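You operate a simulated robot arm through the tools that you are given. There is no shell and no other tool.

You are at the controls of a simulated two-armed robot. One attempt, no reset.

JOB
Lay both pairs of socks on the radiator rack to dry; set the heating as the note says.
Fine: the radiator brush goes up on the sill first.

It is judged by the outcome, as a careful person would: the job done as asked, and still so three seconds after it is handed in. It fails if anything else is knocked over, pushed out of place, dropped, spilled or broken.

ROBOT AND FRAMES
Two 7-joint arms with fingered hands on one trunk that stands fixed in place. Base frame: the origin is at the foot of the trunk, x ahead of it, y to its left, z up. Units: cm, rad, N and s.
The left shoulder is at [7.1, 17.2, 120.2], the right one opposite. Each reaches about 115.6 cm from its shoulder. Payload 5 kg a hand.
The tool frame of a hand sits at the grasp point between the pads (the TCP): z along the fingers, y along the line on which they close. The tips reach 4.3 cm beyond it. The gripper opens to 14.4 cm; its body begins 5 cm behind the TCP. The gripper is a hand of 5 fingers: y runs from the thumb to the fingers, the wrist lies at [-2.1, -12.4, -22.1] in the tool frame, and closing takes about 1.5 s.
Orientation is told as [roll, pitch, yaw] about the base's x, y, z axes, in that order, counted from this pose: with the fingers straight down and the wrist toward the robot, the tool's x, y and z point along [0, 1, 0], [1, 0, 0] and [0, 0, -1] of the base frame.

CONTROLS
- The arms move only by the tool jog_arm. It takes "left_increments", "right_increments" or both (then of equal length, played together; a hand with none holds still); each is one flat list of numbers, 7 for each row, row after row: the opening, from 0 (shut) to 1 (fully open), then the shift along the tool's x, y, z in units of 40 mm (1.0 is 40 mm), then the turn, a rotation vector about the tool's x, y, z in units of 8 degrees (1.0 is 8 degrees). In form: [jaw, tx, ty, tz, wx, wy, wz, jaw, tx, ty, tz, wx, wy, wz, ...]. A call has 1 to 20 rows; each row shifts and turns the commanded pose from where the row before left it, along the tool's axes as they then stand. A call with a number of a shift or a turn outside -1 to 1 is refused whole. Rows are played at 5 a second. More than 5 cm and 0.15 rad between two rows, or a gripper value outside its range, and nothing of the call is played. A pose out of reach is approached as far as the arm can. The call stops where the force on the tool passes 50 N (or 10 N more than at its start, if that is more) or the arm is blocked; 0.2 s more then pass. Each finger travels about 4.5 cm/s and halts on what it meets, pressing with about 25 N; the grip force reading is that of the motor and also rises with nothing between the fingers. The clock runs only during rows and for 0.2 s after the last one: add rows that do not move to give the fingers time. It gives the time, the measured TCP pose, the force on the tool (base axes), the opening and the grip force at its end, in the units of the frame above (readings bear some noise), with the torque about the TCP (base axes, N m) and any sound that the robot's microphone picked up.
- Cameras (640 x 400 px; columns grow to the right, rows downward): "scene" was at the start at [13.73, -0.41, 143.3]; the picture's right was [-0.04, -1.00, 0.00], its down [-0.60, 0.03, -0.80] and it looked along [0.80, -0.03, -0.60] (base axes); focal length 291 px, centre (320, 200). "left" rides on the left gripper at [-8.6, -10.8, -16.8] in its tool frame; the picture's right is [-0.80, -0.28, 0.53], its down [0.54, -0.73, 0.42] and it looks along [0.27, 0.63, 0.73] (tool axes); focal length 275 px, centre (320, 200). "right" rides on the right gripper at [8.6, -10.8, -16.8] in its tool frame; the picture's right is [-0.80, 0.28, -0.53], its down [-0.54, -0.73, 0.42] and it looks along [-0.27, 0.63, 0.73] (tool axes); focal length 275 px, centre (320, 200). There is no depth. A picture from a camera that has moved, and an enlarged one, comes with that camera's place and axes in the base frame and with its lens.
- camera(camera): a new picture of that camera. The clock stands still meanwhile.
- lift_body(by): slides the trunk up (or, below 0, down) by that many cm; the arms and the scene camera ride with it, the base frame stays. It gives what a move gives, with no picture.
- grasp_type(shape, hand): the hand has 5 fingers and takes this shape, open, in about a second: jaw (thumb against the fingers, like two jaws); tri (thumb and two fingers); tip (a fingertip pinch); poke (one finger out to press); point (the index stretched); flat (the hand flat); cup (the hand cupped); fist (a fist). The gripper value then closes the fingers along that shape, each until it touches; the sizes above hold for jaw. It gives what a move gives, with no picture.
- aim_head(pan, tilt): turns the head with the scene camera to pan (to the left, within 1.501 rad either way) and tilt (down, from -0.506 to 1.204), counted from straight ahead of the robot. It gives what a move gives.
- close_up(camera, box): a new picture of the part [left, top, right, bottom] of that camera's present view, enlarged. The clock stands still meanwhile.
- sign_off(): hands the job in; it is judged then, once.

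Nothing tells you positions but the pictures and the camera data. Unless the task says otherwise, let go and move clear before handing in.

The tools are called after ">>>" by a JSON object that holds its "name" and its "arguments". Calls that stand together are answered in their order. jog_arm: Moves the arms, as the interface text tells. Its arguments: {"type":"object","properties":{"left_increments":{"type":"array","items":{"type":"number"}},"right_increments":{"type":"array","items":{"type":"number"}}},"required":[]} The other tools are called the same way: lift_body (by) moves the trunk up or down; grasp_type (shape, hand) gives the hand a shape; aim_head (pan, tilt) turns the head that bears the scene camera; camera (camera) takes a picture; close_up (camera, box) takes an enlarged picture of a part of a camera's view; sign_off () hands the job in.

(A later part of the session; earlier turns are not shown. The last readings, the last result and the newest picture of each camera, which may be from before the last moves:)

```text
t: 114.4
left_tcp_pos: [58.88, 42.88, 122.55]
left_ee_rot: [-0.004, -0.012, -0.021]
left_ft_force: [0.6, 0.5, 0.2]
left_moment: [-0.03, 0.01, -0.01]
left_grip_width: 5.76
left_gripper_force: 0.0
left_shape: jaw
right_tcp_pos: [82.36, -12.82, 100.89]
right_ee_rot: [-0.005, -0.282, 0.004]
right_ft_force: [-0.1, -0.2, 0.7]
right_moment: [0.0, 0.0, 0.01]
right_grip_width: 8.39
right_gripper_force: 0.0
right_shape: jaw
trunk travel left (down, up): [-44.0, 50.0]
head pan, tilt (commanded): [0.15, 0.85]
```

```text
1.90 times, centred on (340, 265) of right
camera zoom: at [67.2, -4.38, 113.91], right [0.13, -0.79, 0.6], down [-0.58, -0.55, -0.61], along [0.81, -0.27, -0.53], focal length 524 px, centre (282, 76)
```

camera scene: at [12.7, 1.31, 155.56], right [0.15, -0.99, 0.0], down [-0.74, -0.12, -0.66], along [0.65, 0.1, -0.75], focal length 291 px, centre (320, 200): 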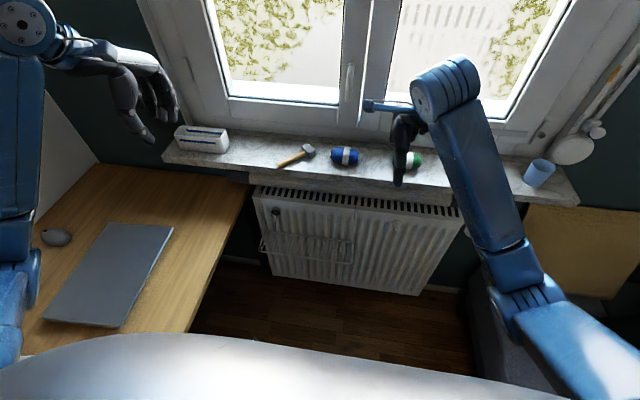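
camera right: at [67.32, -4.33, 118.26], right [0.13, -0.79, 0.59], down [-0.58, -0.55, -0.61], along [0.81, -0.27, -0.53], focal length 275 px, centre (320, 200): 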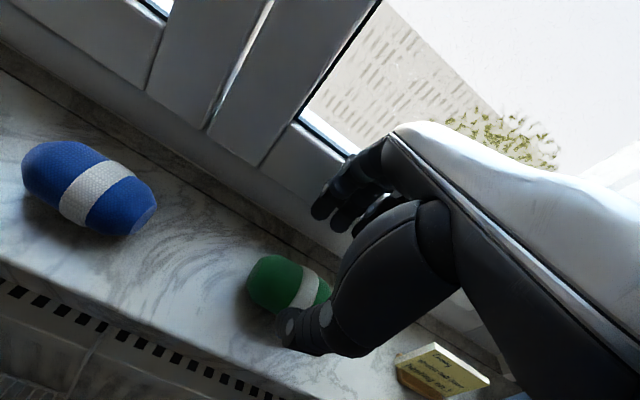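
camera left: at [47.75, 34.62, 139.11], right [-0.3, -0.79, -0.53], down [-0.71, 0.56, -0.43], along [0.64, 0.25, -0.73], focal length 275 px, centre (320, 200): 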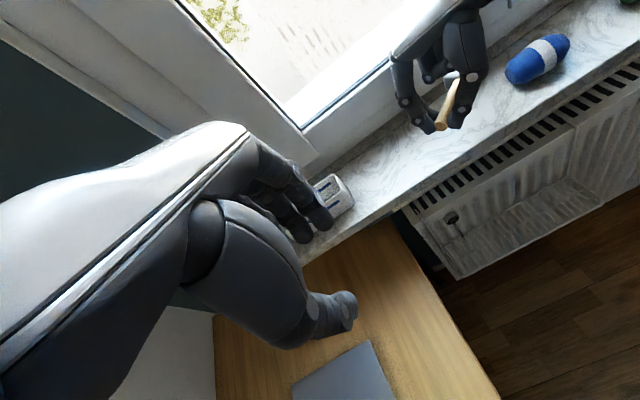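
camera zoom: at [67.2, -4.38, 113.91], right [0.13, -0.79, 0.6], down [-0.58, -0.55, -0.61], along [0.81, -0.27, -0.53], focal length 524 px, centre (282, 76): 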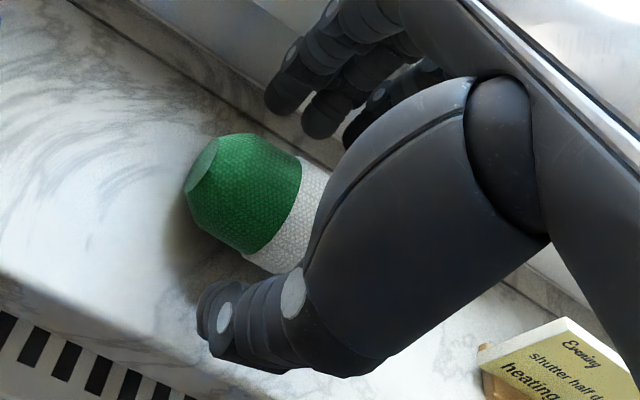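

The socks are between thumb and fingers. Closing.

>>> {"name": "jog_arm", "arguments": {"right_increments": [0.5, 0, 0, 0, 0, 0, 0, 0.44, 0, 0, 0, 0, 0, 0, 0.4, 0, 0, 0, 0, 0, 0, 0.35, 0, 0, 0, 0, 0, 0, 0.3, 0, 0, 0, 0, 0, 0, 0.25, 0, 0, 0, 0, 0, 0, 0.25, 0, 0, 0, 0, 0, 0]}}

>>> {"name": "close_up", "arguments": {"camera": "right", "box": [220, 160, 460, 370]}}

```text
t: 116.0
left_tcp_pos: [59.02, 42.9, 122.52]
left_ee_rot: [-0.003, -0.011, -0.023]
left_ft_force: [0.9, 0.8, -0.4]
left_moment: [0.0, 0.02, 0.0]
left_grip_width: 5.75
left_gripper_force: 0.2
left_shape: jaw
right_tcp_pos: [82.34, -12.95, 100.91]
right_ee_rot: [-0.004, -0.281, 0.002]
right_ft_force: [-0.4, 0.0, 0.9]
right_moment: [-0.02, 0.0, 0.01]
right_grip_width: 4.15
right_gripper_force: 25.0
right_shape: jaw
trunk travel left (down, up): [-44.0, 50.0]
head pan, tilt (commanded): [0.15, 0.85]
```

```text
1.90 times, centred on (340, 265) of right
camera zoom: at [67.19, -4.37, 113.94], right [0.13, -0.79, 0.6], down [-0.58, -0.55, -0.61], along [0.81, -0.27, -0.53], focal length 524 px, centre (282, 76)
```

zoom: 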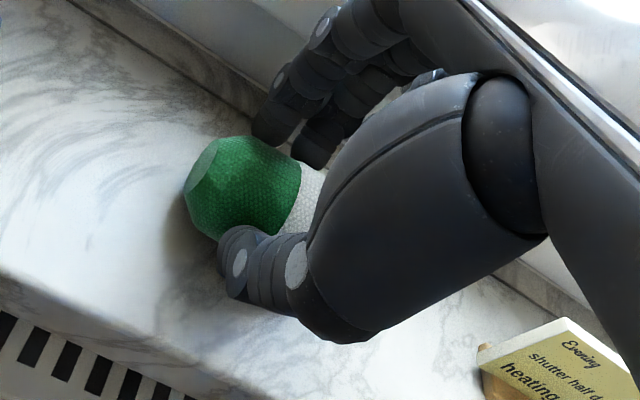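

Gripped at 4.15 cm with force. I'll lift slowly and confirm it holds.

>>> {"name": "jog_arm", "arguments": {"right_increments": [0.2, 0, 0.05, -0.15, 0, 0, 0, 0.2, 0, 0.07, -0.25, 0, 0, 0, 0.2, 0, 0.07, -0.25, 0, 0, 0, 0.2, 0, 0.1, -0.35, 0, 0, 0]}}

>>> {"name": "close_up", "arguments": {"camera": "right", "box": [220, 160, 460, 370]}}

>>> {"name": "close_up", "arguments": {"camera": "scene", "box": [340, 110, 480, 200]}}

```text
t: 117.0
left_tcp_pos: [59.03, 42.9, 122.54]
left_ee_rot: [-0.004, -0.01, -0.022]
left_ft_force: [0.3, -0.1, 1.0]
left_moment: [-0.03, 0.04, -0.01]
left_grip_width: 5.76
left_gripper_force: 0.0
left_shape: jaw
right_tcp_pos: [82.48, -12.81, 105.14]
right_ee_rot: [-0.005, -0.281, 0.003]
right_ft_force: [-0.1, 0.4, -0.8]
right_moment: [0.02, -0.02, -0.01]
right_grip_width: 4.17
right_gripper_force: 24.8
right_shape: jaw
trunk travel left (down, up): [-44.0, 50.0]
head pan, tilt (commanded): [0.15, 0.85]
```

```text
1.90 times, centred on (340, 265) of right
camera zoom: at [67.27, -4.3, 118.18], right [0.13, -0.79, 0.6], down [-0.58, -0.55, -0.61], along [0.81, -0.27, -0.53], focal length 524 px, centre (282, 76)
```

zoom: 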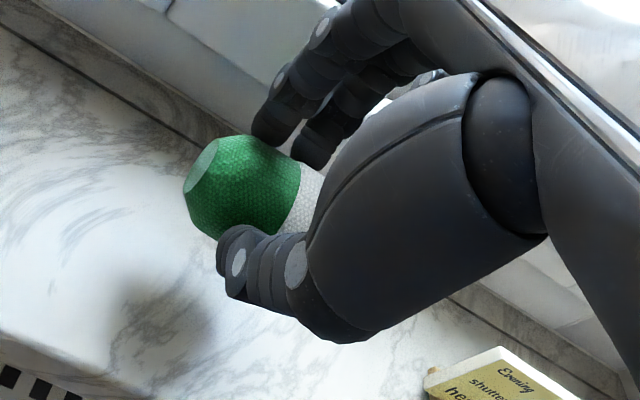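

```text
4.44 times, centred on (410, 155) of scene
camera zoom: at [12.69, 1.34, 155.56], right [0.15, -0.99, 0.0], down [-0.74, -0.12, -0.66], along [0.65, 0.1, -0.75], focal length 1295 px, centre (-80, 400)
```

zoom: 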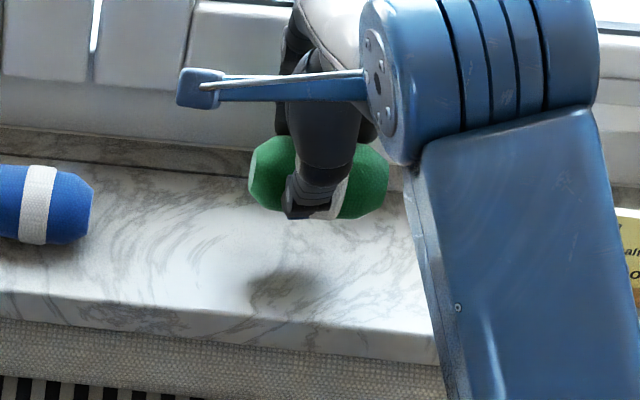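

The green socks are securely held. I'll lift clear, draw back from the sill and bring them down in front of the rack.

>>> {"name": "jog_arm", "arguments": {"right_increments": [0.2, 0, 0.15, -0.55, 0, 0, 0, 0.2, 0, 0.15, -0.55, 0, 0, 0, 0.2, 0, -0.7, -0.2, 0, 0, 0, 0.2, 0.2, -0.8, -0.23, 0, 0, 0, 0.2, 0.3, -0.8, -0.23, 0, 0, 0, 0.2, 0.5, -0.8, -0.23, 0, 0, 0, 0.2, 0.5, -0.8, -0.23, 0, 0, 0, 0.2, 0.7, -0.6, -0.17, 0, 0, 0, 0.2, 0.8, -0.5, -0.15, 0, 0, 0, 0.2, 0.8, 0, 0, 0, 0, 0, 0.2, 0.8, 0, 0, 0, 0, 0]}}

>>> {"name": "camera", "arguments": {"camera": "right"}}

>>> {"name": "camera", "arguments": {"camera": "scene"}}

```text
t: 119.6
left_tcp_pos: [58.93, 42.89, 122.64]
left_ee_rot: [-0.002, -0.013, -0.023]
left_ft_force: [-0.4, 0.0, 0.6]
left_moment: [0.0, -0.01, 0.02]
left_grip_width: 5.76
left_gripper_force: 0.1
left_shape: jaw
right_tcp_pos: [63.39, 0.37, 108.14]
right_ee_rot: [-0.122, -0.31, -0.003]
right_ft_force: [-0.2, 0.7, -1.2]
right_moment: [-0.01, 0.01, 0.01]
right_grip_width: 4.13
right_gripper_force: 24.7
right_shape: jaw
trunk travel left (down, up): [-44.0, 50.0]
head pan, tilt (commanded): [0.15, 0.85]
stopped in row 11 (right hand): the arm was blocked; the commanded pose is now the measured one
```

```text
taken
camera right: at [48.21, 10.92, 119.59], right [0.08, -0.73, 0.68], down [-0.58, -0.59, -0.56], along [0.81, -0.36, -0.47], focal length 275 px, centre (320, 200)
```

right: 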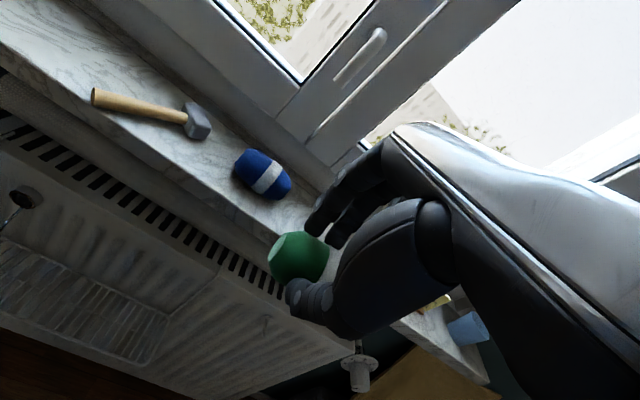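

```text
taken
camera scene: at [12.63, 1.32, 155.57], right [0.15, -0.99, 0.0], down [-0.74, -0.12, -0.66], along [0.65, 0.1, -0.75], focal length 291 px, centre (320, 200)
```

scene: 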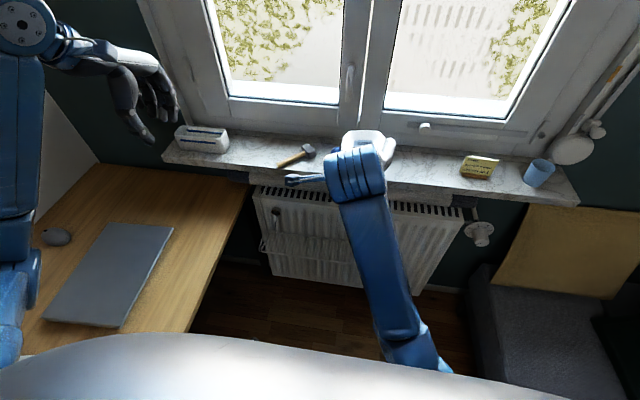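

The wrist is again near its limit at this yaw, so I'll turn the hand toward its comfortable side (about +20°) and level it.

>>> {"name": "jog_arm", "arguments": {"right_increments": [0.2, 0, 0, 0, 0, 0.3, -0.8, 0.2, 0, 0, 0, 0, 0.3, -0.8, 0.2, 0, 0, 0, 0, 0.3, -0.8]}}

>>> {"name": "camera", "arguments": {"camera": "right"}}

```text
t: 120.4
left_tcp_pos: [58.95, 42.79, 122.46]
left_ee_rot: [-0.003, -0.009, -0.022]
left_ft_force: [-0.9, 0.1, -0.5]
left_moment: [-0.01, 0.02, -0.02]
left_grip_width: 5.73
left_gripper_force: 0.1
left_shape: jaw
right_tcp_pos: [63.42, 0.44, 107.94]
right_ee_rot: [-0.093, -0.274, 0.345]
right_ft_force: [0.5, 0.4, -0.9]
right_moment: [0.05, 0.03, 0.0]
right_grip_width: 4.11
right_gripper_force: 25.0
right_shape: jaw
trunk travel left (down, up): [-44.0, 50.0]
head pan, tilt (commanded): [0.15, 0.85]
```

```text
taken
camera right: at [46.03, 4.9, 120.41], right [0.36, -0.66, 0.66], down [-0.37, -0.75, -0.55], along [0.86, -0.04, -0.51], focal length 275 px, centre (320, 200)
```

right: 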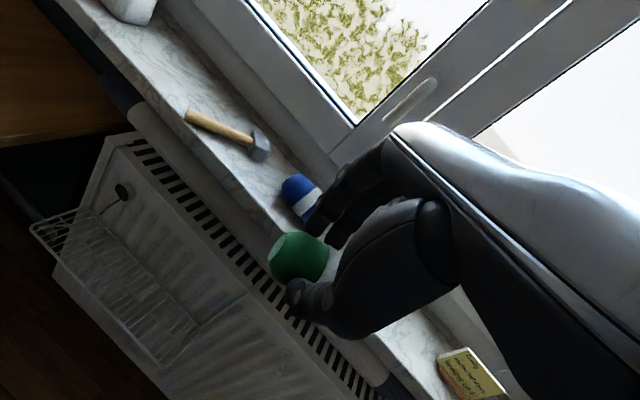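

Turned comfortably. I'll continue to about 80° so the socks lie front-to-back on the rack, which keeps the knuckles off the radiator.

>>> {"name": "jog_arm", "arguments": {"right_increments": [0.2, 0, -0.2, 0, -0.08, 0.33, -0.88, 0.2, 0, -0.2, 0, -0.08, 0.33, -0.88, 0.2, 0, -0.2, 0, -0.08, 0.33, -0.88, 0.2, 0, 0, 0, -0.08, 0.33, -0.88, 0.2, 0, 0, 0, -0.08, 0.33, -0.88, 0.2, 0, 0, 0, -0.08, 0.33, -0.88, 0.2, 0, 0, 0, -0.08, 0.33, -0.88, 0.2, 0, 0, 0, -0.08, 0.33, -0.88]}}

>>> {"name": "camera", "arguments": {"camera": "right"}}

>>> {"name": "camera", "arguments": {"camera": "scene"}}

```text
t: 122.2
left_tcp_pos: [59.03, 42.95, 122.44]
left_ee_rot: [-0.002, -0.012, -0.023]
left_ft_force: [-0.1, -0.4, -0.8]
left_moment: [-0.01, 0.02, -0.03]
left_grip_width: 5.74
left_gripper_force: 0.0
left_shape: jaw
right_tcp_pos: [61.34, -0.66, 107.34]
right_ee_rot: [-0.014, -0.315, 1.376]
right_ft_force: [-0.3, 0.4, 0.0]
right_moment: [0.0, 0.04, 0.02]
right_grip_width: 4.1
right_gripper_force: 25.1
right_shape: jaw
trunk travel left (down, up): [-44.0, 50.0]
head pan, tilt (commanded): [0.15, 0.85]
```

```text
taken
camera right: at [49.53, -14.09, 119.86], right [0.79, -0.05, 0.61], down [0.43, -0.66, -0.62], along [0.43, 0.75, -0.5], focal length 275 px, centre (320, 200)
```

right: 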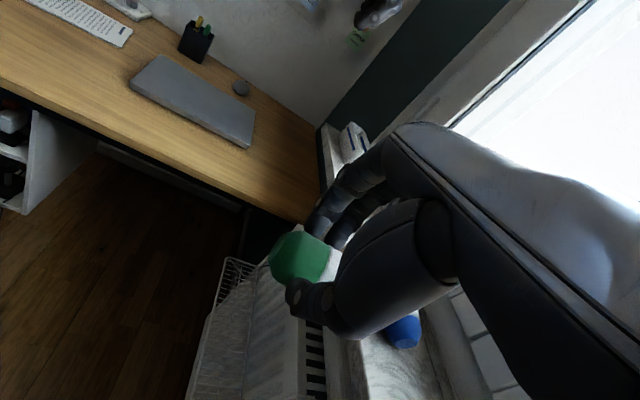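

```text
taken
camera scene: at [12.76, 1.28, 155.55], right [0.15, -0.99, 0.0], down [-0.74, -0.12, -0.66], along [0.65, 0.1, -0.75], focal length 291 px, centre (320, 200)
```

scene: 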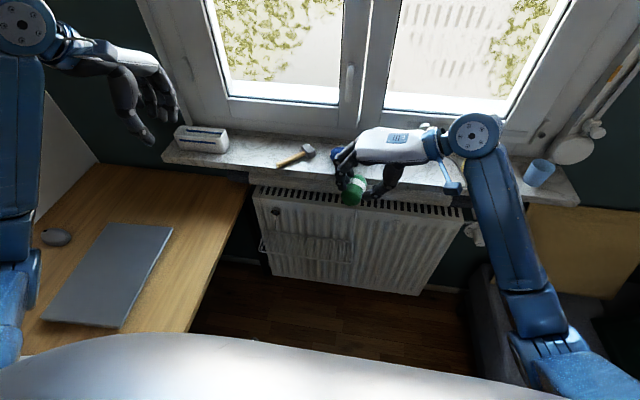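

The socks now point front-to-back. I'll lower them in front of the radiator to just above rack level.

>>> {"name": "jog_arm", "arguments": {"right_increments": [0.2, 0.06, -0.137, 0.85, 0, 0, 0, 0.2, 0.06, -0.137, 0.85, 0, 0, 0, 0.2, 0.06, -0.137, 0.85, 0, 0, 0, 0.2, 0.06, -0.137, 0.85, 0, 0, 0, 0.2, 0.06, -0.137, 0.85, 0, 0, 0, 0.2, 0.06, -0.137, 0.85, 0, 0, 0, 0.2, 0.06, -0.137, 0.85, 0, 0, 0, 0.2, 0.06, -0.137, 0.85, 0, 0, 0, 0.2, 0.06, -0.137, 0.85, 0, 0, 0, 0.2, 0.06, -0.137, 0.85, 0, 0, 0]}}

>>> {"name": "camera", "arguments": {"camera": "right"}}

>>> {"name": "close_up", "arguments": {"camera": "scene", "box": [230, 180, 430, 310]}}

>>> {"name": "camera", "arguments": {"camera": "left"}}

```text
t: 124.4
left_tcp_pos: [59.02, 42.92, 122.43]
left_ee_rot: [-0.003, -0.011, -0.024]
left_ft_force: [0.0, -0.1, -0.2]
left_moment: [-0.02, 0.02, -0.03]
left_grip_width: 5.74
left_gripper_force: 0.1
left_shape: jaw
right_tcp_pos: [60.63, 4.7, 73.38]
right_ee_rot: [-0.015, -0.313, 1.372]
right_ft_force: [0.7, -0.3, 1.1]
right_moment: [-0.03, 0.04, -0.01]
right_grip_width: 4.13
right_gripper_force: 25.0
right_shape: jaw
trunk travel left (down, up): [-44.0, 50.0]
head pan, tilt (commanded): [0.15, 0.85]
```

```text
taken
camera right: at [48.8, -8.62, 85.87], right [0.79, -0.06, 0.61], down [0.43, -0.66, -0.62], along [0.44, 0.75, -0.5], focal length 275 px, centre (320, 200)
```

right: 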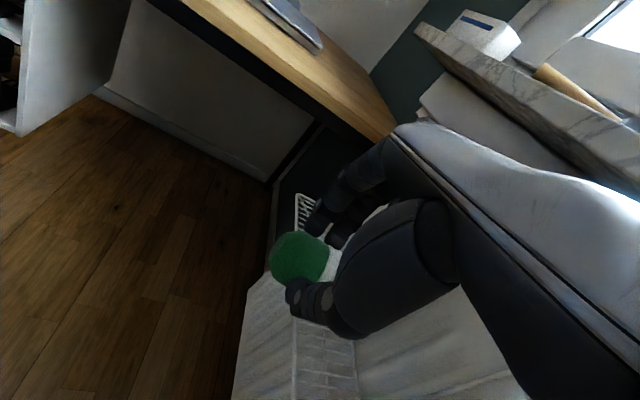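

```text
3.08 times, centred on (330, 245) of scene
camera zoom: at [12.74, 1.34, 155.56], right [0.15, -0.99, 0.0], down [-0.74, -0.12, -0.66], along [0.65, 0.1, -0.75], focal length 896 px, centre (289, 62)
```

zoom: 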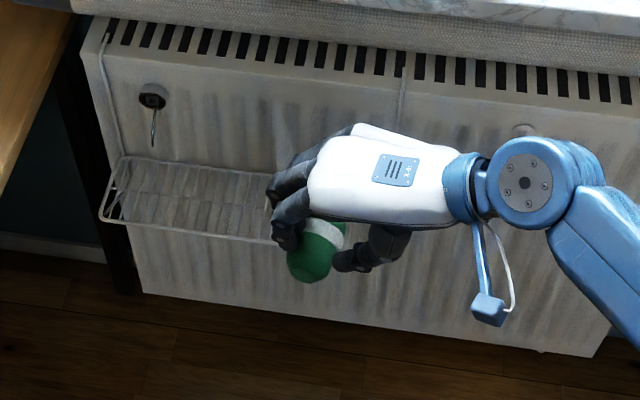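

```text
taken
camera left: at [47.74, 34.57, 139.13], right [-0.3, -0.79, -0.53], down [-0.71, 0.56, -0.43], along [0.64, 0.25, -0.73], focal length 275 px, centre (320, 200)
```

left: 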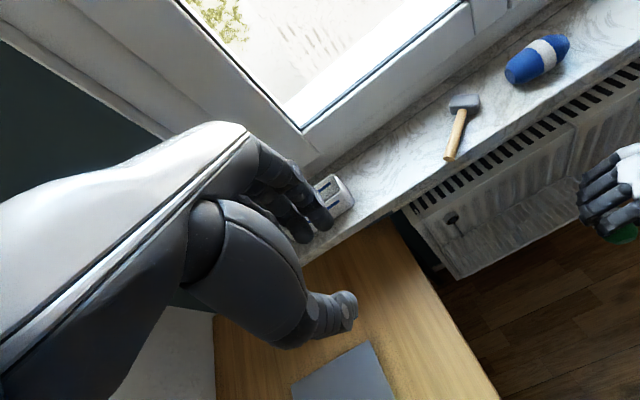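

Right on target with no drift. I'll lower a bit more and slide forward over the right half of the rack.

>>> {"name": "jog_arm", "arguments": {"right_increments": [0.2, 0, -0.19, 0.58, 0, 0, 0, 0.2, 0.03, -0.05, 0.62, 0, 0, 0, 0.2, -0.5, 0.1, 0.03, 0, 0, 0, 0.2, -0.5, 0.1, 0.03, 0, 0, 0, 0.2, -0.5, 0.1, 0.03, 0, 0, 0]}}

>>> {"name": "camera", "arguments": {"camera": "right"}}

>>> {"name": "close_up", "arguments": {"camera": "scene", "box": [230, 180, 430, 310]}}

```text
t: 125.6
left_tcp_pos: [58.98, 43.04, 122.46]
left_ee_rot: [-0.003, -0.011, -0.022]
left_ft_force: [1.0, -0.1, 0.5]
left_moment: [-0.01, 0.0, -0.01]
left_grip_width: 5.75
left_gripper_force: 0.1
left_shape: jaw
right_tcp_pos: [66.71, 5.51, 68.47]
right_ee_rot: [-0.015, -0.311, 1.373]
right_ft_force: [0.1, 0.4, -1.2]
right_moment: [0.01, 0.04, 0.03]
right_grip_width: 4.09
right_gripper_force: 25.6
right_shape: jaw
trunk travel left (down, up): [-44.0, 50.0]
head pan, tilt (commanded): [0.15, 0.85]
```

```text
taken
camera right: at [54.98, -7.9, 80.98], right [0.79, -0.05, 0.61], down [0.43, -0.66, -0.62], along [0.43, 0.75, -0.5], focal length 275 px, centre (320, 200)
```

right: 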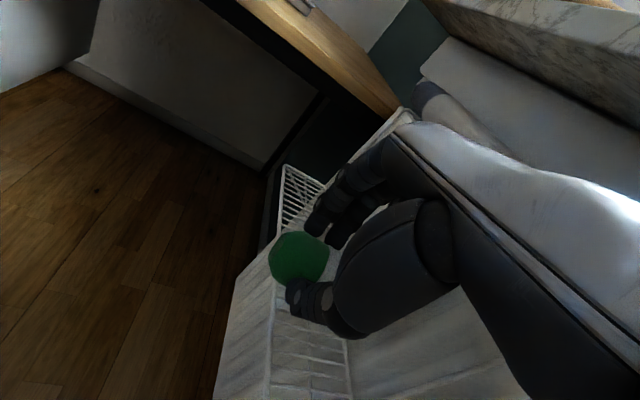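

```text
3.08 times, centred on (330, 245) of scene
camera zoom: at [12.76, 1.36, 155.55], right [0.15, -0.99, 0.0], down [-0.74, -0.12, -0.66], along [0.65, 0.1, -0.75], focal length 896 px, centre (289, 62)
```

zoom: 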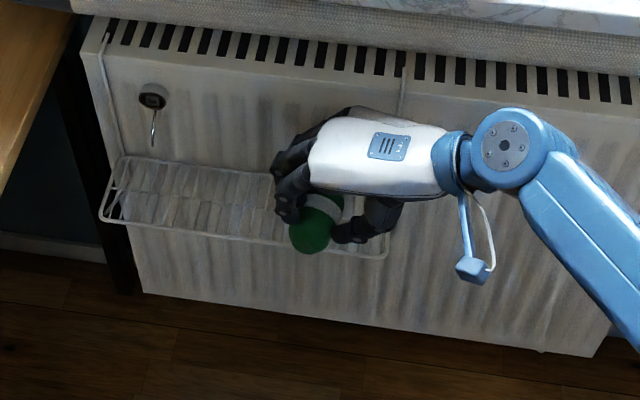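

Over the rack now. A bit farther forward, then down in small steps.

>>> {"name": "jog_arm", "arguments": {"right_increments": [0.2, -0.32, 0.06, 0.02, 0, 0, 0, 0.2, -0.32, 0.06, 0.02, 0, 0, 0, 0.2, 0, -0.12, 0.36, 0, 0, 0, 0.2, 0, -0.08, 0.24, 0, 0, 0]}}

>>> {"name": "close_up", "arguments": {"camera": "scene", "box": [270, 200, 390, 280]}}

>>> {"name": "close_up", "arguments": {"camera": "right", "box": [200, 160, 440, 380]}}

```text
t: 126.6
left_tcp_pos: [58.93, 42.97, 122.6]
left_ee_rot: [-0.003, -0.01, -0.022]
left_ft_force: [-0.7, -0.3, -0.8]
left_moment: [0.0, 0.01, -0.05]
left_grip_width: 5.75
left_gripper_force: 0.1
left_shape: jaw
right_tcp_pos: [69.28, 5.56, 66.12]
right_ee_rot: [-0.017, -0.311, 1.373]
right_ft_force: [1.4, -0.5, -0.2]
right_moment: [-0.01, 0.08, 0.02]
right_grip_width: 4.1
right_gripper_force: 24.9
right_shape: jaw
trunk travel left (down, up): [-44.0, 50.0]
head pan, tilt (commanded): [0.15, 0.85]
```

```text
5.00 times, centred on (330, 240) of scene
camera zoom: at [12.73, 1.33, 155.56], right [0.15, -0.99, 0.0], down [-0.74, -0.12, -0.66], along [0.65, 0.1, -0.75], focal length 1456 px, centre (270, 0)
```

zoom: 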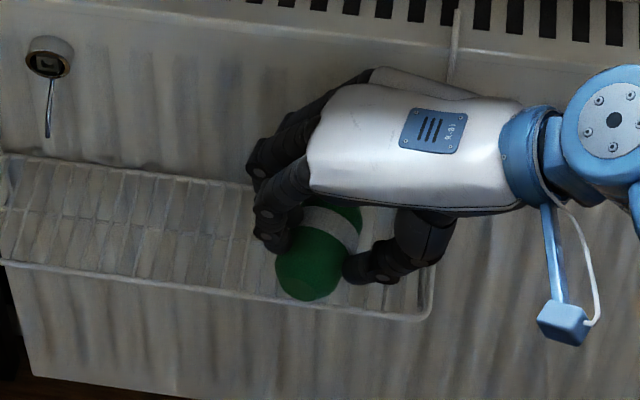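

```text
1.82 times, centred on (320, 270) of right
camera zoom: at [57.39, -7.99, 78.52], right [0.79, -0.06, 0.61], down [0.43, -0.66, -0.62], along [0.43, 0.75, -0.5], focal length 500 px, centre (320, 73)
```

zoom: 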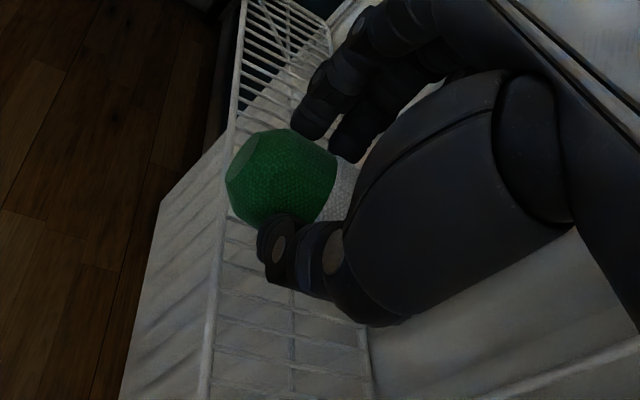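

Socks are about 2 cm above the rack. Lowering in half-centimetre steps.

>>> {"name": "jog_arm", "arguments": {"right_increments": [0.2, 0, -0.04, 0.12, 0, 0, 0, 0.2, 0, -0.04, 0.12, 0, 0, 0, 0.2, 0, -0.04, 0.12, 0, 0, 0]}}

>>> {"name": "close_up", "arguments": {"camera": "right", "box": [200, 160, 440, 380]}}

```text
t: 127.4
left_tcp_pos: [58.97, 42.94, 122.59]
left_ee_rot: [-0.004, -0.013, -0.024]
left_ft_force: [-0.7, -0.4, 0.1]
left_moment: [-0.02, 0.0, -0.01]
left_grip_width: 5.72
left_gripper_force: 0.0
left_shape: jaw
right_tcp_pos: [69.28, 5.47, 64.61]
right_ee_rot: [-0.015, -0.313, 1.374]
right_ft_force: [-0.4, -0.2, 0.6]
right_moment: [-0.01, 0.02, 0.0]
right_grip_width: 4.11
right_gripper_force: 24.6
right_shape: jaw
trunk travel left (down, up): [-44.0, 50.0]
head pan, tilt (commanded): [0.15, 0.85]
```

```text
1.82 times, centred on (320, 270) of right
camera zoom: at [57.47, -7.91, 77.11], right [0.79, -0.05, 0.61], down [0.43, -0.66, -0.62], along [0.43, 0.75, -0.5], focal length 500 px, centre (320, 73)
```

zoom: 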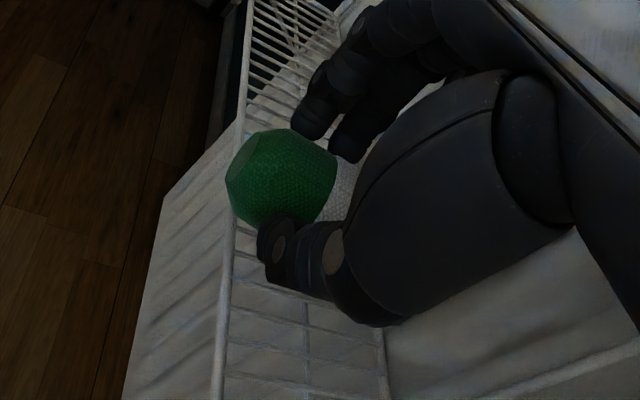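

Not touching yet. Continuing in 3 mm steps.

>>> {"name": "jog_arm", "arguments": {"right_increments": [0.2, 0, -0.023, 0.072, 0, 0, 0, 0.2, 0, -0.023, 0.072, 0, 0, 0]}}

>>> {"name": "jog_arm", "arguments": {"right_increments": [0.2, 0, -0.023, 0.072, 0, 0, 0]}}

>>> {"name": "close_up", "arguments": {"camera": "scene", "box": [270, 200, 390, 280]}}

```text
t: 128.0
left_tcp_pos: [59.02, 42.82, 122.43]
left_ee_rot: [-0.002, -0.012, -0.023]
left_ft_force: [1.0, -1.2, 0.3]
left_moment: [0.0, 0.01, 0.0]
left_grip_width: 5.74
left_gripper_force: 0.1
left_shape: jaw
right_tcp_pos: [69.34, 5.42, 63.97]
right_ee_rot: [-0.017, -0.313, 1.373]
right_ft_force: [0.1, -0.1, 0.1]
right_moment: [-0.06, -0.02, 0.01]
right_grip_width: 4.08
right_gripper_force: 24.6
right_shape: jaw
trunk travel left (down, up): [-44.0, 50.0]
head pan, tilt (commanded): [0.15, 0.85]
```

```text
t: 128.4
left_tcp_pos: [58.89, 42.93, 122.49]
left_ee_rot: [-0.004, -0.012, -0.023]
left_ft_force: [0.0, -0.8, 0.2]
left_moment: [-0.01, 0.01, 0.02]
left_grip_width: 5.73
left_gripper_force: 0.1
left_shape: jaw
right_tcp_pos: [69.35, 5.47, 63.6]
right_ee_rot: [-0.015, -0.312, 1.375]
right_ft_force: [-0.1, -0.1, -0.7]
right_moment: [0.01, -0.02, 0.01]
right_grip_width: 4.11
right_gripper_force: 24.4
right_shape: jaw
trunk travel left (down, up): [-44.0, 50.0]
head pan, tilt (commanded): [0.15, 0.85]
```

```text
5.00 times, centred on (330, 240) of scene
camera zoom: at [12.71, 1.33, 155.56], right [0.15, -0.99, 0.0], down [-0.74, -0.12, -0.66], along [0.65, 0.1, -0.75], focal length 1456 px, centre (270, 0)
```

zoom: 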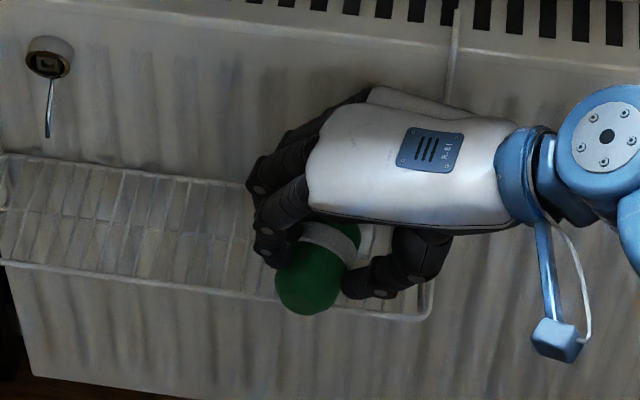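

Still free. A few more small steps down.

>>> {"name": "jog_arm", "arguments": {"right_increments": [0.2, 0, -0.023, 0.072, 0, 0, 0, 0.2, 0, -0.023, 0.072, 0, 0, 0]}}

>>> {"name": "close_up", "arguments": {"camera": "right", "box": [200, 160, 440, 380]}}

```text
t: 129.0
left_tcp_pos: [58.91, 42.86, 122.55]
left_ee_rot: [-0.004, -0.011, -0.024]
left_ft_force: [-0.2, 0.0, -0.2]
left_moment: [-0.04, -0.01, 0.01]
left_grip_width: 5.74
left_gripper_force: 0.1
left_shape: jaw
right_tcp_pos: [69.37, 5.51, 63.05]
right_ee_rot: [-0.016, -0.312, 1.375]
right_ft_force: [0.0, -0.1, 0.8]
right_moment: [0.02, 0.01, -0.02]
right_grip_width: 4.11
right_gripper_force: 24.6
right_shape: jaw
trunk travel left (down, up): [-44.0, 50.0]
head pan, tilt (commanded): [0.15, 0.85]
```

```text
1.82 times, centred on (320, 270) of right
camera zoom: at [57.55, -7.93, 75.52], right [0.79, -0.05, 0.61], down [0.43, -0.66, -0.62], along [0.43, 0.75, -0.5], focal length 500 px, centre (320, 73)
```

zoom: 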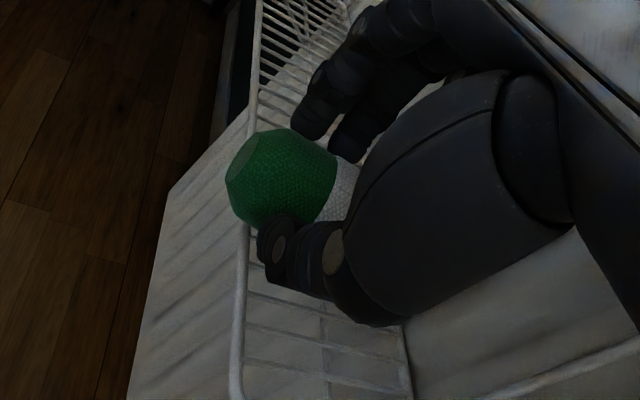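

>>> {"name": "jog_arm", "arguments": {"right_increments": [0.2, 0, -0.023, 0.072, 0, 0, 0, 0.2, 0, -0.023, 0.072, 0, 0, 0]}}

>>> {"name": "jog_arm", "arguments": {"right_increments": [0.2, 0, -0.023, 0.072, 0, 0, 0]}}

>>> {"name": "close_up", "arguments": {"camera": "right", "box": [200, 160, 440, 380]}}

```text
t: 129.6
left_tcp_pos: [58.7, 42.88, 122.58]
left_ee_rot: [-0.004, -0.012, -0.023]
left_ft_force: [0.0, 1.0, -0.3]
left_moment: [0.0, 0.0, -0.01]
left_grip_width: 5.73
left_gripper_force: 0.0
left_shape: jaw
right_tcp_pos: [69.47, 5.4, 62.92]
right_ee_rot: [-0.018, -0.316, 1.373]
right_ft_force: [-1.2, -0.2, 17.6]
right_moment: [0.05, -0.08, 0.04]
right_grip_width: 4.25
right_gripper_force: 25.1
right_shape: jaw
trunk travel left (down, up): [-44.0, 50.0]
head pan, tilt (commanded): [0.15, 0.85]
```

```text
t: 130.0
left_tcp_pos: [58.49, 42.93, 122.76]
left_ee_rot: [-0.003, -0.014, -0.022]
left_ft_force: [-0.8, -0.9, -0.2]
left_moment: [0.01, -0.01, -0.07]
left_grip_width: 5.75
left_gripper_force: 0.0
left_shape: jaw
right_tcp_pos: [69.52, 5.53, 62.82]
right_ee_rot: [-0.021, -0.317, 1.372]
right_ft_force: [-1.6, -4.6, 33.8]
right_moment: [0.21, -0.18, 0.06]
right_grip_width: 4.42
right_gripper_force: 25.6
right_shape: jaw
trunk travel left (down, up): [-44.0, 50.0]
head pan, tilt (commanded): [0.15, 0.85]
```

```text
1.82 times, centred on (320, 270) of right
camera zoom: at [57.52, -7.96, 75.04], right [0.79, -0.06, 0.61], down [0.43, -0.66, -0.62], along [0.44, 0.75, -0.49], focal length 500 px, centre (320, 73)
```

zoom: 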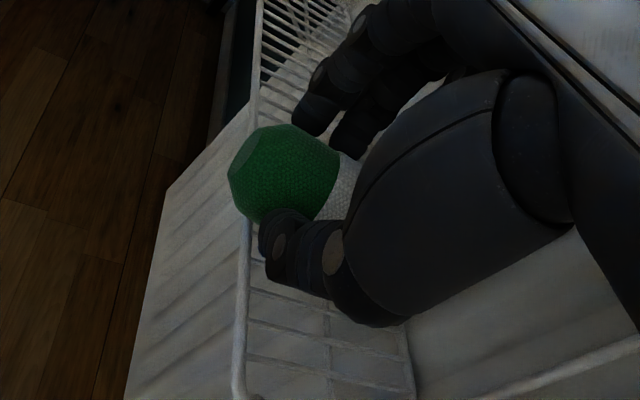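

Firm contact with the rack now (34 N). I'll ease up 3 mm and open slowly.

>>> {"name": "jog_arm", "arguments": {"right_increments": [0.2, 0, 0.02, -0.075, 0, 0, 0, 0.2, 0, 0, 0, 0, 0, 0]}}

>>> {"name": "jog_arm", "arguments": {"right_increments": [0.3, 0, 0, 0, 0, 0, 0, 0.33, 0, 0, 0, 0, 0, 0, 0.36, 0, 0, 0, 0, 0, 0, 0.4, 0, 0, 0, 0, 0, 0, 0.44, 0, 0, 0, 0, 0, 0, 0.48, 0, 0, 0, 0, 0, 0]}}

>>> {"name": "close_up", "arguments": {"camera": "right", "box": [200, 160, 440, 380]}}

>>> {"name": "close_up", "arguments": {"camera": "scene", "box": [270, 200, 390, 280]}}

```text
t: 130.6
left_tcp_pos: [58.81, 42.88, 122.58]
left_ee_rot: [-0.003, -0.015, -0.023]
left_ft_force: [-0.2, -0.5, 0.1]
left_moment: [0.0, -0.01, -0.02]
left_grip_width: 5.77
left_gripper_force: 0.0
left_shape: jaw
right_tcp_pos: [69.45, 5.45, 62.77]
right_ee_rot: [-0.019, -0.315, 1.373]
right_ft_force: [3.8, -0.7, 28.1]
right_moment: [0.36, -0.33, -0.08]
right_grip_width: 4.41
right_gripper_force: 24.6
right_shape: jaw
trunk travel left (down, up): [-44.0, 50.0]
head pan, tilt (commanded): [0.15, 0.85]
```

```text
t: 132.0
left_tcp_pos: [58.81, 42.88, 122.5]
left_ee_rot: [-0.003, -0.012, -0.024]
left_ft_force: [0.2, -0.1, 0.1]
left_moment: [-0.02, 0.02, 0.0]
left_grip_width: 5.72
left_gripper_force: 0.2
left_shape: jaw
right_tcp_pos: [69.3, 5.28, 62.55]
right_ee_rot: [-0.016, -0.311, 1.371]
right_ft_force: [1.0, 0.0, -0.7]
right_moment: [0.0, 0.0, 0.01]
right_grip_width: 6.87
right_gripper_force: 0.1
right_shape: jaw
trunk travel left (down, up): [-44.0, 50.0]
head pan, tilt (commanded): [0.15, 0.85]
```

```text
1.82 times, centred on (320, 270) of right
camera zoom: at [57.57, -8.0, 74.96], right [0.79, -0.05, 0.61], down [0.43, -0.66, -0.62], along [0.43, 0.75, -0.5], focal length 500 px, centre (320, 73)
```

zoom: 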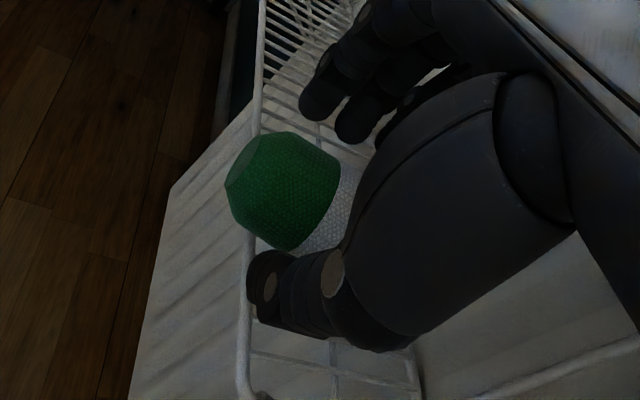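

```text
5.00 times, centred on (330, 240) of scene
camera zoom: at [12.67, 1.31, 155.56], right [0.15, -0.99, 0.0], down [-0.74, -0.12, -0.66], along [0.65, 0.1, -0.75], focal length 1456 px, centre (270, 0)
```

zoom: 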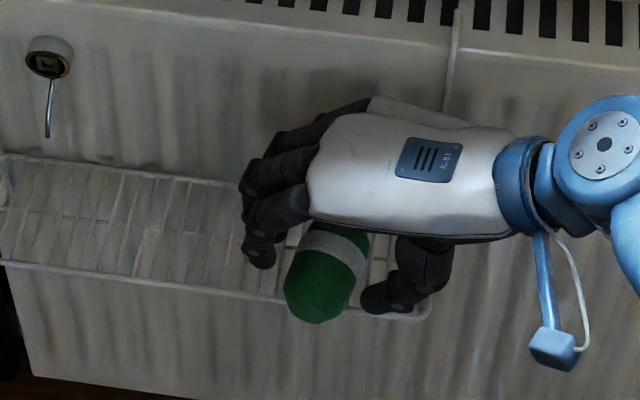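

Released and resting on the rack. I'll open a little more and withdraw along the finger direction.

>>> {"name": "jog_arm", "arguments": {"right_increments": [0.52, 0, 0, 0, 0, 0, 0, 0.57, 0, 0, 0, 0, 0, 0, 0.6, 0, 0, -0.1, 0, 0, 0, 0.6, 0, 0, -0.2, 0, 0, 0, 0.6, 0, 0, -0.4, 0, 0, 0, 0.6, 0, 0, -0.5, 0, 0, 0, 0.6, 0, 0, -0.6, 0, 0, 0]}}

>>> {"name": "close_up", "arguments": {"camera": "right", "box": [200, 160, 440, 400]}}

>>> {"name": "close_up", "arguments": {"camera": "scene", "box": [270, 200, 390, 280]}}

```text
t: 133.6
left_tcp_pos: [58.76, 42.94, 122.56]
left_ee_rot: [-0.003, -0.012, -0.022]
left_ft_force: [-0.5, 0.0, 0.2]
left_moment: [0.02, 0.03, -0.01]
left_grip_width: 5.77
left_gripper_force: 0.0
left_shape: jaw
right_tcp_pos: [68.79, 3.2, 69.32]
right_ee_rot: [-0.017, -0.315, 1.375]
right_ft_force: [-0.3, -0.7, -0.5]
right_moment: [-0.01, -0.02, 0.0]
right_grip_width: 8.59
right_gripper_force: 0.1
right_shape: jaw
trunk travel left (down, up): [-44.0, 50.0]
head pan, tilt (commanded): [0.15, 0.85]
```

```text
1.67 times, centred on (320, 280) of right
camera zoom: at [57.05, -10.15, 81.82], right [0.79, -0.05, 0.61], down [0.43, -0.66, -0.62], along [0.43, 0.75, -0.5], focal length 459 px, centre (320, 67)
```

zoom: 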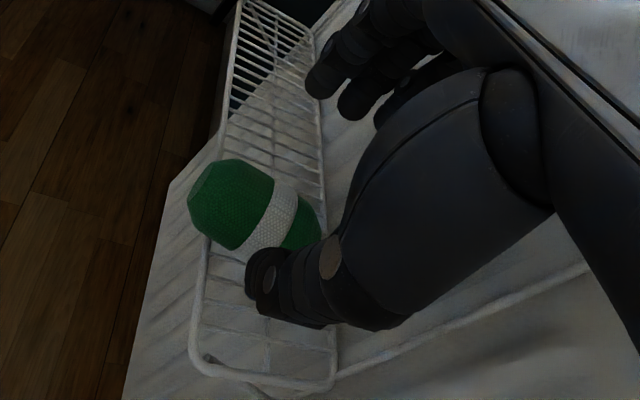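

```text
5.00 times, centred on (330, 240) of scene
camera zoom: at [12.64, 1.27, 155.56], right [0.15, -0.99, 0.0], down [-0.74, -0.12, -0.66], along [0.65, 0.1, -0.75], focal length 1456 px, centre (270, 0)
```

zoom: 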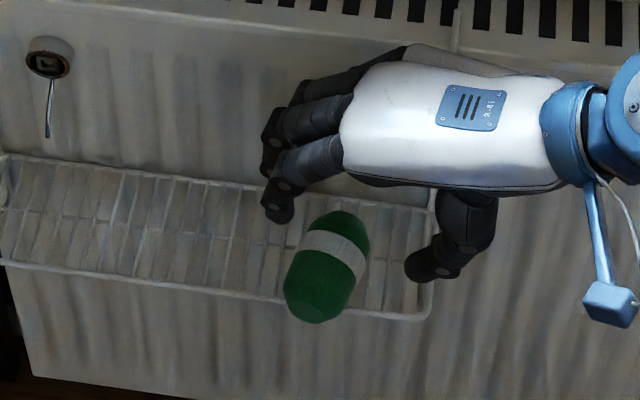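

The green socks rest on the rack, well supported. I'll withdraw the right hand back and up to its own side.

>>> {"name": "jog_arm", "arguments": {"right_increments": [0.6, 0.6, -0.1, -0.2, 0, 0, 0, 0.6, 0.8, -0.1, -0.2, 0, 0, 0, 0.6, 0.8, -0.2, -0.3, 0, 0, 0, 0.6, 0.2, -0.5, -0.7, 0, 0, 0, 0.6, 0, -0.5, -0.8, 0, 0, 0, 0.6, 0, -0.3, -0.9, 0, 0, 0, 0.6, 0, -0.3, -0.9, 0, 0, 0, 0.6, 0, -0.3, -0.9, 0, 0, 0, 0.6, 0, -0.3, -0.9, 0, 0, 0, 0.6, 0, -0.3, -0.9, 0, 0, 0, 0.6, 0, -0.3, -0.9, 0, 0, 0, 0.6, 0, -0.3, -0.9, 0, 0, 0]}}

>>> {"name": "camera", "arguments": {"camera": "scene"}}

>>> {"name": "close_up", "arguments": {"camera": "scene", "box": [240, 190, 400, 290]}}

```text
t: 136.2
left_tcp_pos: [58.8, 42.82, 122.62]
left_ee_rot: [-0.002, -0.012, -0.022]
left_ft_force: [-0.7, 0.1, -0.1]
left_moment: [0.0, -0.02, -0.02]
left_grip_width: 5.76
left_gripper_force: 0.0
left_shape: jaw
right_tcp_pos: [54.09, -17.93, 97.26]
right_ee_rot: [-0.015, -0.314, 1.374]
right_ft_force: [-0.6, -0.6, 0.1]
right_moment: [0.03, -0.04, -0.02]
right_grip_width: 8.6
right_gripper_force: 0.0
right_shape: jaw
trunk travel left (down, up): [-44.0, 50.0]
head pan, tilt (commanded): [0.15, 0.85]
```

```text
taken
camera scene: at [12.6, 1.24, 155.56], right [0.15, -0.99, 0.0], down [-0.74, -0.12, -0.66], along [0.65, 0.1, -0.75], focal length 291 px, centre (320, 200)
```

scene: 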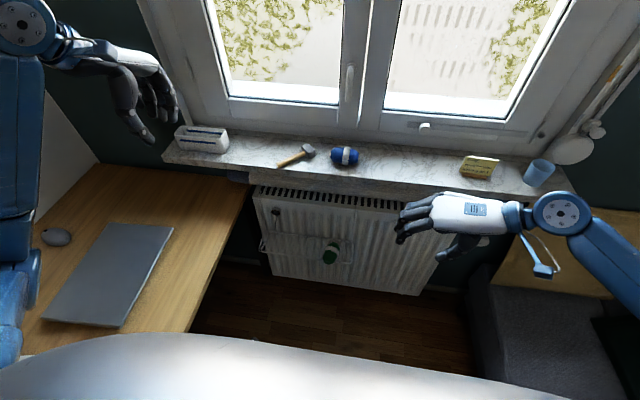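

```text
4.00 times, centred on (320, 240) of scene
camera zoom: at [12.6, 1.24, 155.56], right [0.15, -0.99, 0.0], down [-0.74, -0.12, -0.66], along [0.65, 0.1, -0.75], focal length 1165 px, centre (320, 40)
```

zoom: 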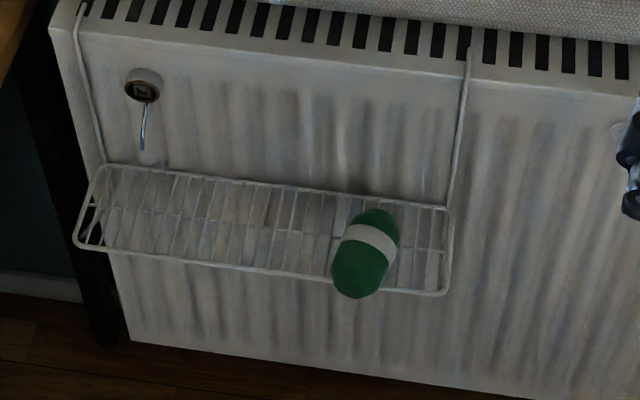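

Only the blue socks remain to move. The left arm would foul the desk when placing, so I'll use the right hand again with a flatter tilt to pass beneath the window handle. First I'll reorient it in free space.

>>> {"name": "jog_arm", "arguments": {"right_increments": [0.6, 0, 0.28, -0.87, 0, 0, 0, 0.6, 0, 0.28, -0.87, 0, 0, 0, 0.6, 0, 0.2, -0.6, 0, 0, 0, 0.6, 0, 0, 0, -0.1, -0.28, 0.85, 0.6, 0, 0, 0, -0.1, -0.28, 0.85, 0.6, 0, 0, 0, -0.1, -0.28, 0.85, 0.6, 0, 0, 0, -0.1, -0.28, 0.85, 0.6, 0, 0, 0, -0.1, -0.28, 0.85, 0.6, 0, 0, 0, -0.1, -0.28, 0.85, 0.6, 0, 0, 0, -0.1, -0.28, 0.85, 0.6, 0, 0, 0, -0.1, -0.28, 0.85, 0.6, 0, 0, 0, 0, -0.25, 0.85]}}

>>> {"name": "camera", "arguments": {"camera": "right"}}

```text
t: 138.8
left_tcp_pos: [58.88, 42.97, 122.47]
left_ee_rot: [-0.003, -0.01, -0.024]
left_ft_force: [0.6, -0.1, -0.7]
left_moment: [-0.03, 0.01, 0.01]
left_grip_width: 5.75
left_gripper_force: 0.1
left_shape: jaw
right_tcp_pos: [58.13, -18.35, 105.42]
right_ee_rot: [0.06, -0.415, 0.221]
right_ft_force: [0.1, 0.1, 0.2]
right_moment: [0.03, 0.02, -0.02]
right_grip_width: 8.62
right_gripper_force: 0.0
right_shape: jaw
right hand out of reach, approached as far as the arm can: row 10, 11, 12
trunk travel left (down, up): [-44.0, 50.0]
head pan, tilt (commanded): [0.15, 0.85]
```

```text
taken
camera right: at [39.86, -14.67, 116.88], right [0.24, -0.79, 0.56], down [-0.36, -0.61, -0.71], along [0.9, -0.02, -0.43], focal length 275 px, centre (320, 200)
```

right: 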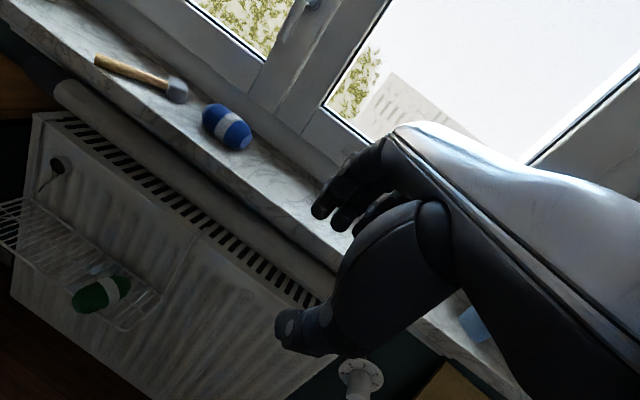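

Now I'll move the right hand across to in front of the blue socks, staying in front of the sill, and check the arm tracks properly.

>>> {"name": "jog_arm", "arguments": {"right_increments": [0.6, 0.7, 0.46, 0.24, 0, -0.2, 0, 0.6, 0.7, 0.46, 0.24, 0, -0.2, 0, 0.6, 0.7, 0.46, 0.24, 0, 0, 0, 0.6, 0.7, 0.46, 0.24, 0, 0, 0, 0.6, 0.7, 0.46, 0.24, 0, 0, 0, 0.6, 0.7, 0.46, 0.24, 0, 0, 0, 0.6, 0.6, 0.4, 0.2, 0, 0, 0]}}

>>> {"name": "camera", "arguments": {"camera": "right"}}

>>> {"name": "camera", "arguments": {"camera": "scene"}}

>>> {"name": "close_up", "arguments": {"camera": "left", "box": [420, 0, 640, 160]}}

```text
t: 140.4
left_tcp_pos: [59.07, 43.04, 122.58]
left_ee_rot: [-0.005, -0.011, -0.022]
left_ft_force: [0.1, 0.8, -0.9]
left_moment: [-0.06, 0.02, 0.0]
left_grip_width: 5.77
left_gripper_force: 0.0
left_shape: jaw
right_tcp_pos: [67.37, 3.7, 104.64]
right_ee_rot: [0.003, -0.415, 0.222]
right_ft_force: [1.3, 0.5, -0.7]
right_moment: [-0.01, 0.02, 0.0]
right_grip_width: 8.61
right_gripper_force: 0.0
right_shape: jaw
trunk travel left (down, up): [-44.0, 50.0]
head pan, tilt (commanded): [0.15, 0.85]
```

```text
taken
camera right: at [49.14, 8.38, 115.63], right [0.22, -0.77, 0.6], down [-0.36, -0.64, -0.68], along [0.91, -0.07, -0.42], focal length 275 px, centre (320, 200)
```

right: 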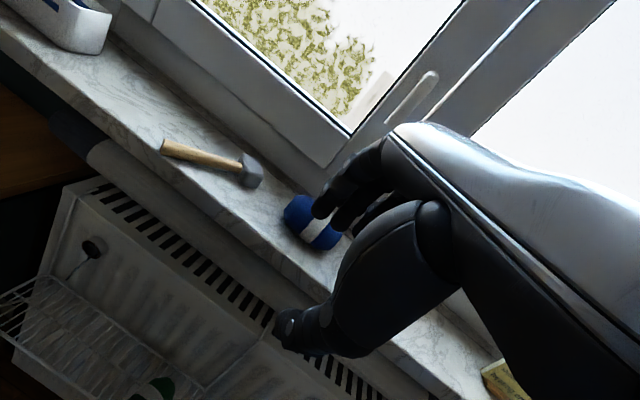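

```text
taken
camera scene: at [12.73, 1.5, 155.55], right [0.15, -0.99, 0.0], down [-0.74, -0.12, -0.66], along [0.65, 0.1, -0.75], focal length 291 px, centre (320, 200)
```

scene: 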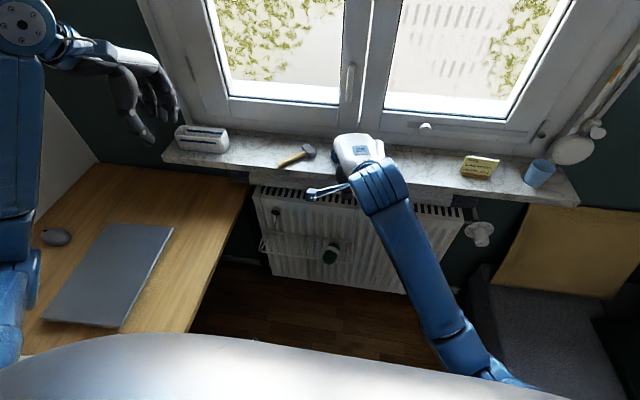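

```text
2.50 times, centred on (530, 80) of left
camera zoom: at [47.74, 34.7, 139.09], right [-0.3, -0.79, -0.53], down [-0.71, 0.56, -0.43], along [0.64, 0.25, -0.73], focal length 688 px, centre (-205, 500)
```

zoom: 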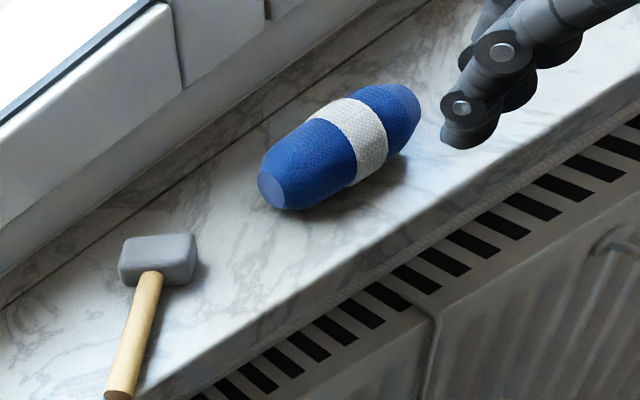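

Tracking is exact. I'll slide in over the blue socks below the window handle.

>>> {"name": "jog_arm", "arguments": {"right_increments": [0.6, -0.06, 0.57, 0.31, 0, 0, 0, 0.6, -0.06, 0.57, 0.31, 0, 0, 0, 0.6, -0.06, 0.57, 0.31, 0, 0, 0, 0.6, -0.06, 0.57, 0.31, 0, 0, 0]}}

>>> {"name": "camera", "arguments": {"camera": "right"}}

>>> {"name": "close_up", "arguments": {"camera": "left", "box": [420, 0, 640, 160]}}

```text
t: 141.4
left_tcp_pos: [59.0, 42.94, 122.42]
left_ee_rot: [-0.003, -0.009, -0.022]
left_ft_force: [1.2, -0.2, -0.7]
left_moment: [-0.01, 0.02, 0.01]
left_grip_width: 5.75
left_gripper_force: 0.1
left_shape: jaw
right_tcp_pos: [78.0, 4.93, 103.82]
right_ee_rot: [0.004, -0.415, 0.225]
right_ft_force: [0.5, 0.1, -0.1]
right_moment: [-0.01, 0.06, 0.0]
right_grip_width: 8.6
right_gripper_force: 0.1
right_shape: jaw
trunk travel left (down, up): [-44.0, 50.0]
head pan, tilt (commanded): [0.15, 0.85]
```

```text
taken
camera right: at [59.65, 9.63, 114.76], right [0.22, -0.77, 0.6], down [-0.36, -0.64, -0.68], along [0.91, -0.07, -0.42], focal length 275 px, centre (320, 200)
```

right: 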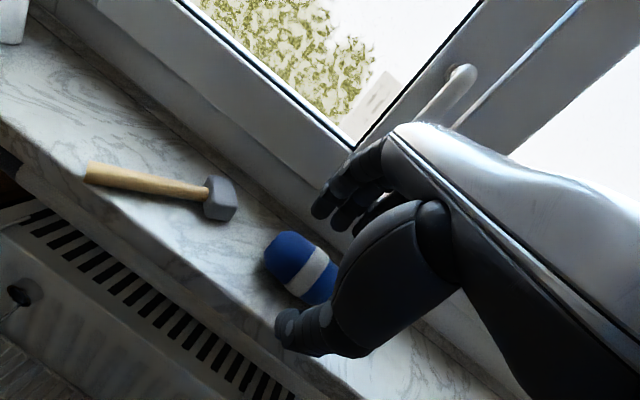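

```text
2.50 times, centred on (530, 80) of left
camera zoom: at [47.82, 34.62, 139.08], right [-0.3, -0.79, -0.53], down [-0.71, 0.56, -0.43], along [0.64, 0.25, -0.73], focal length 688 px, centre (-205, 500)
```

zoom: 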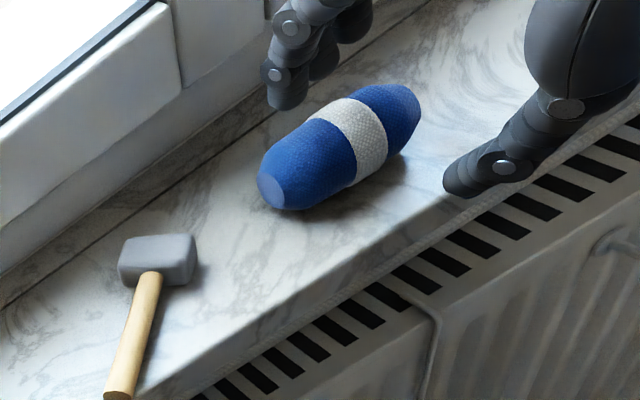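

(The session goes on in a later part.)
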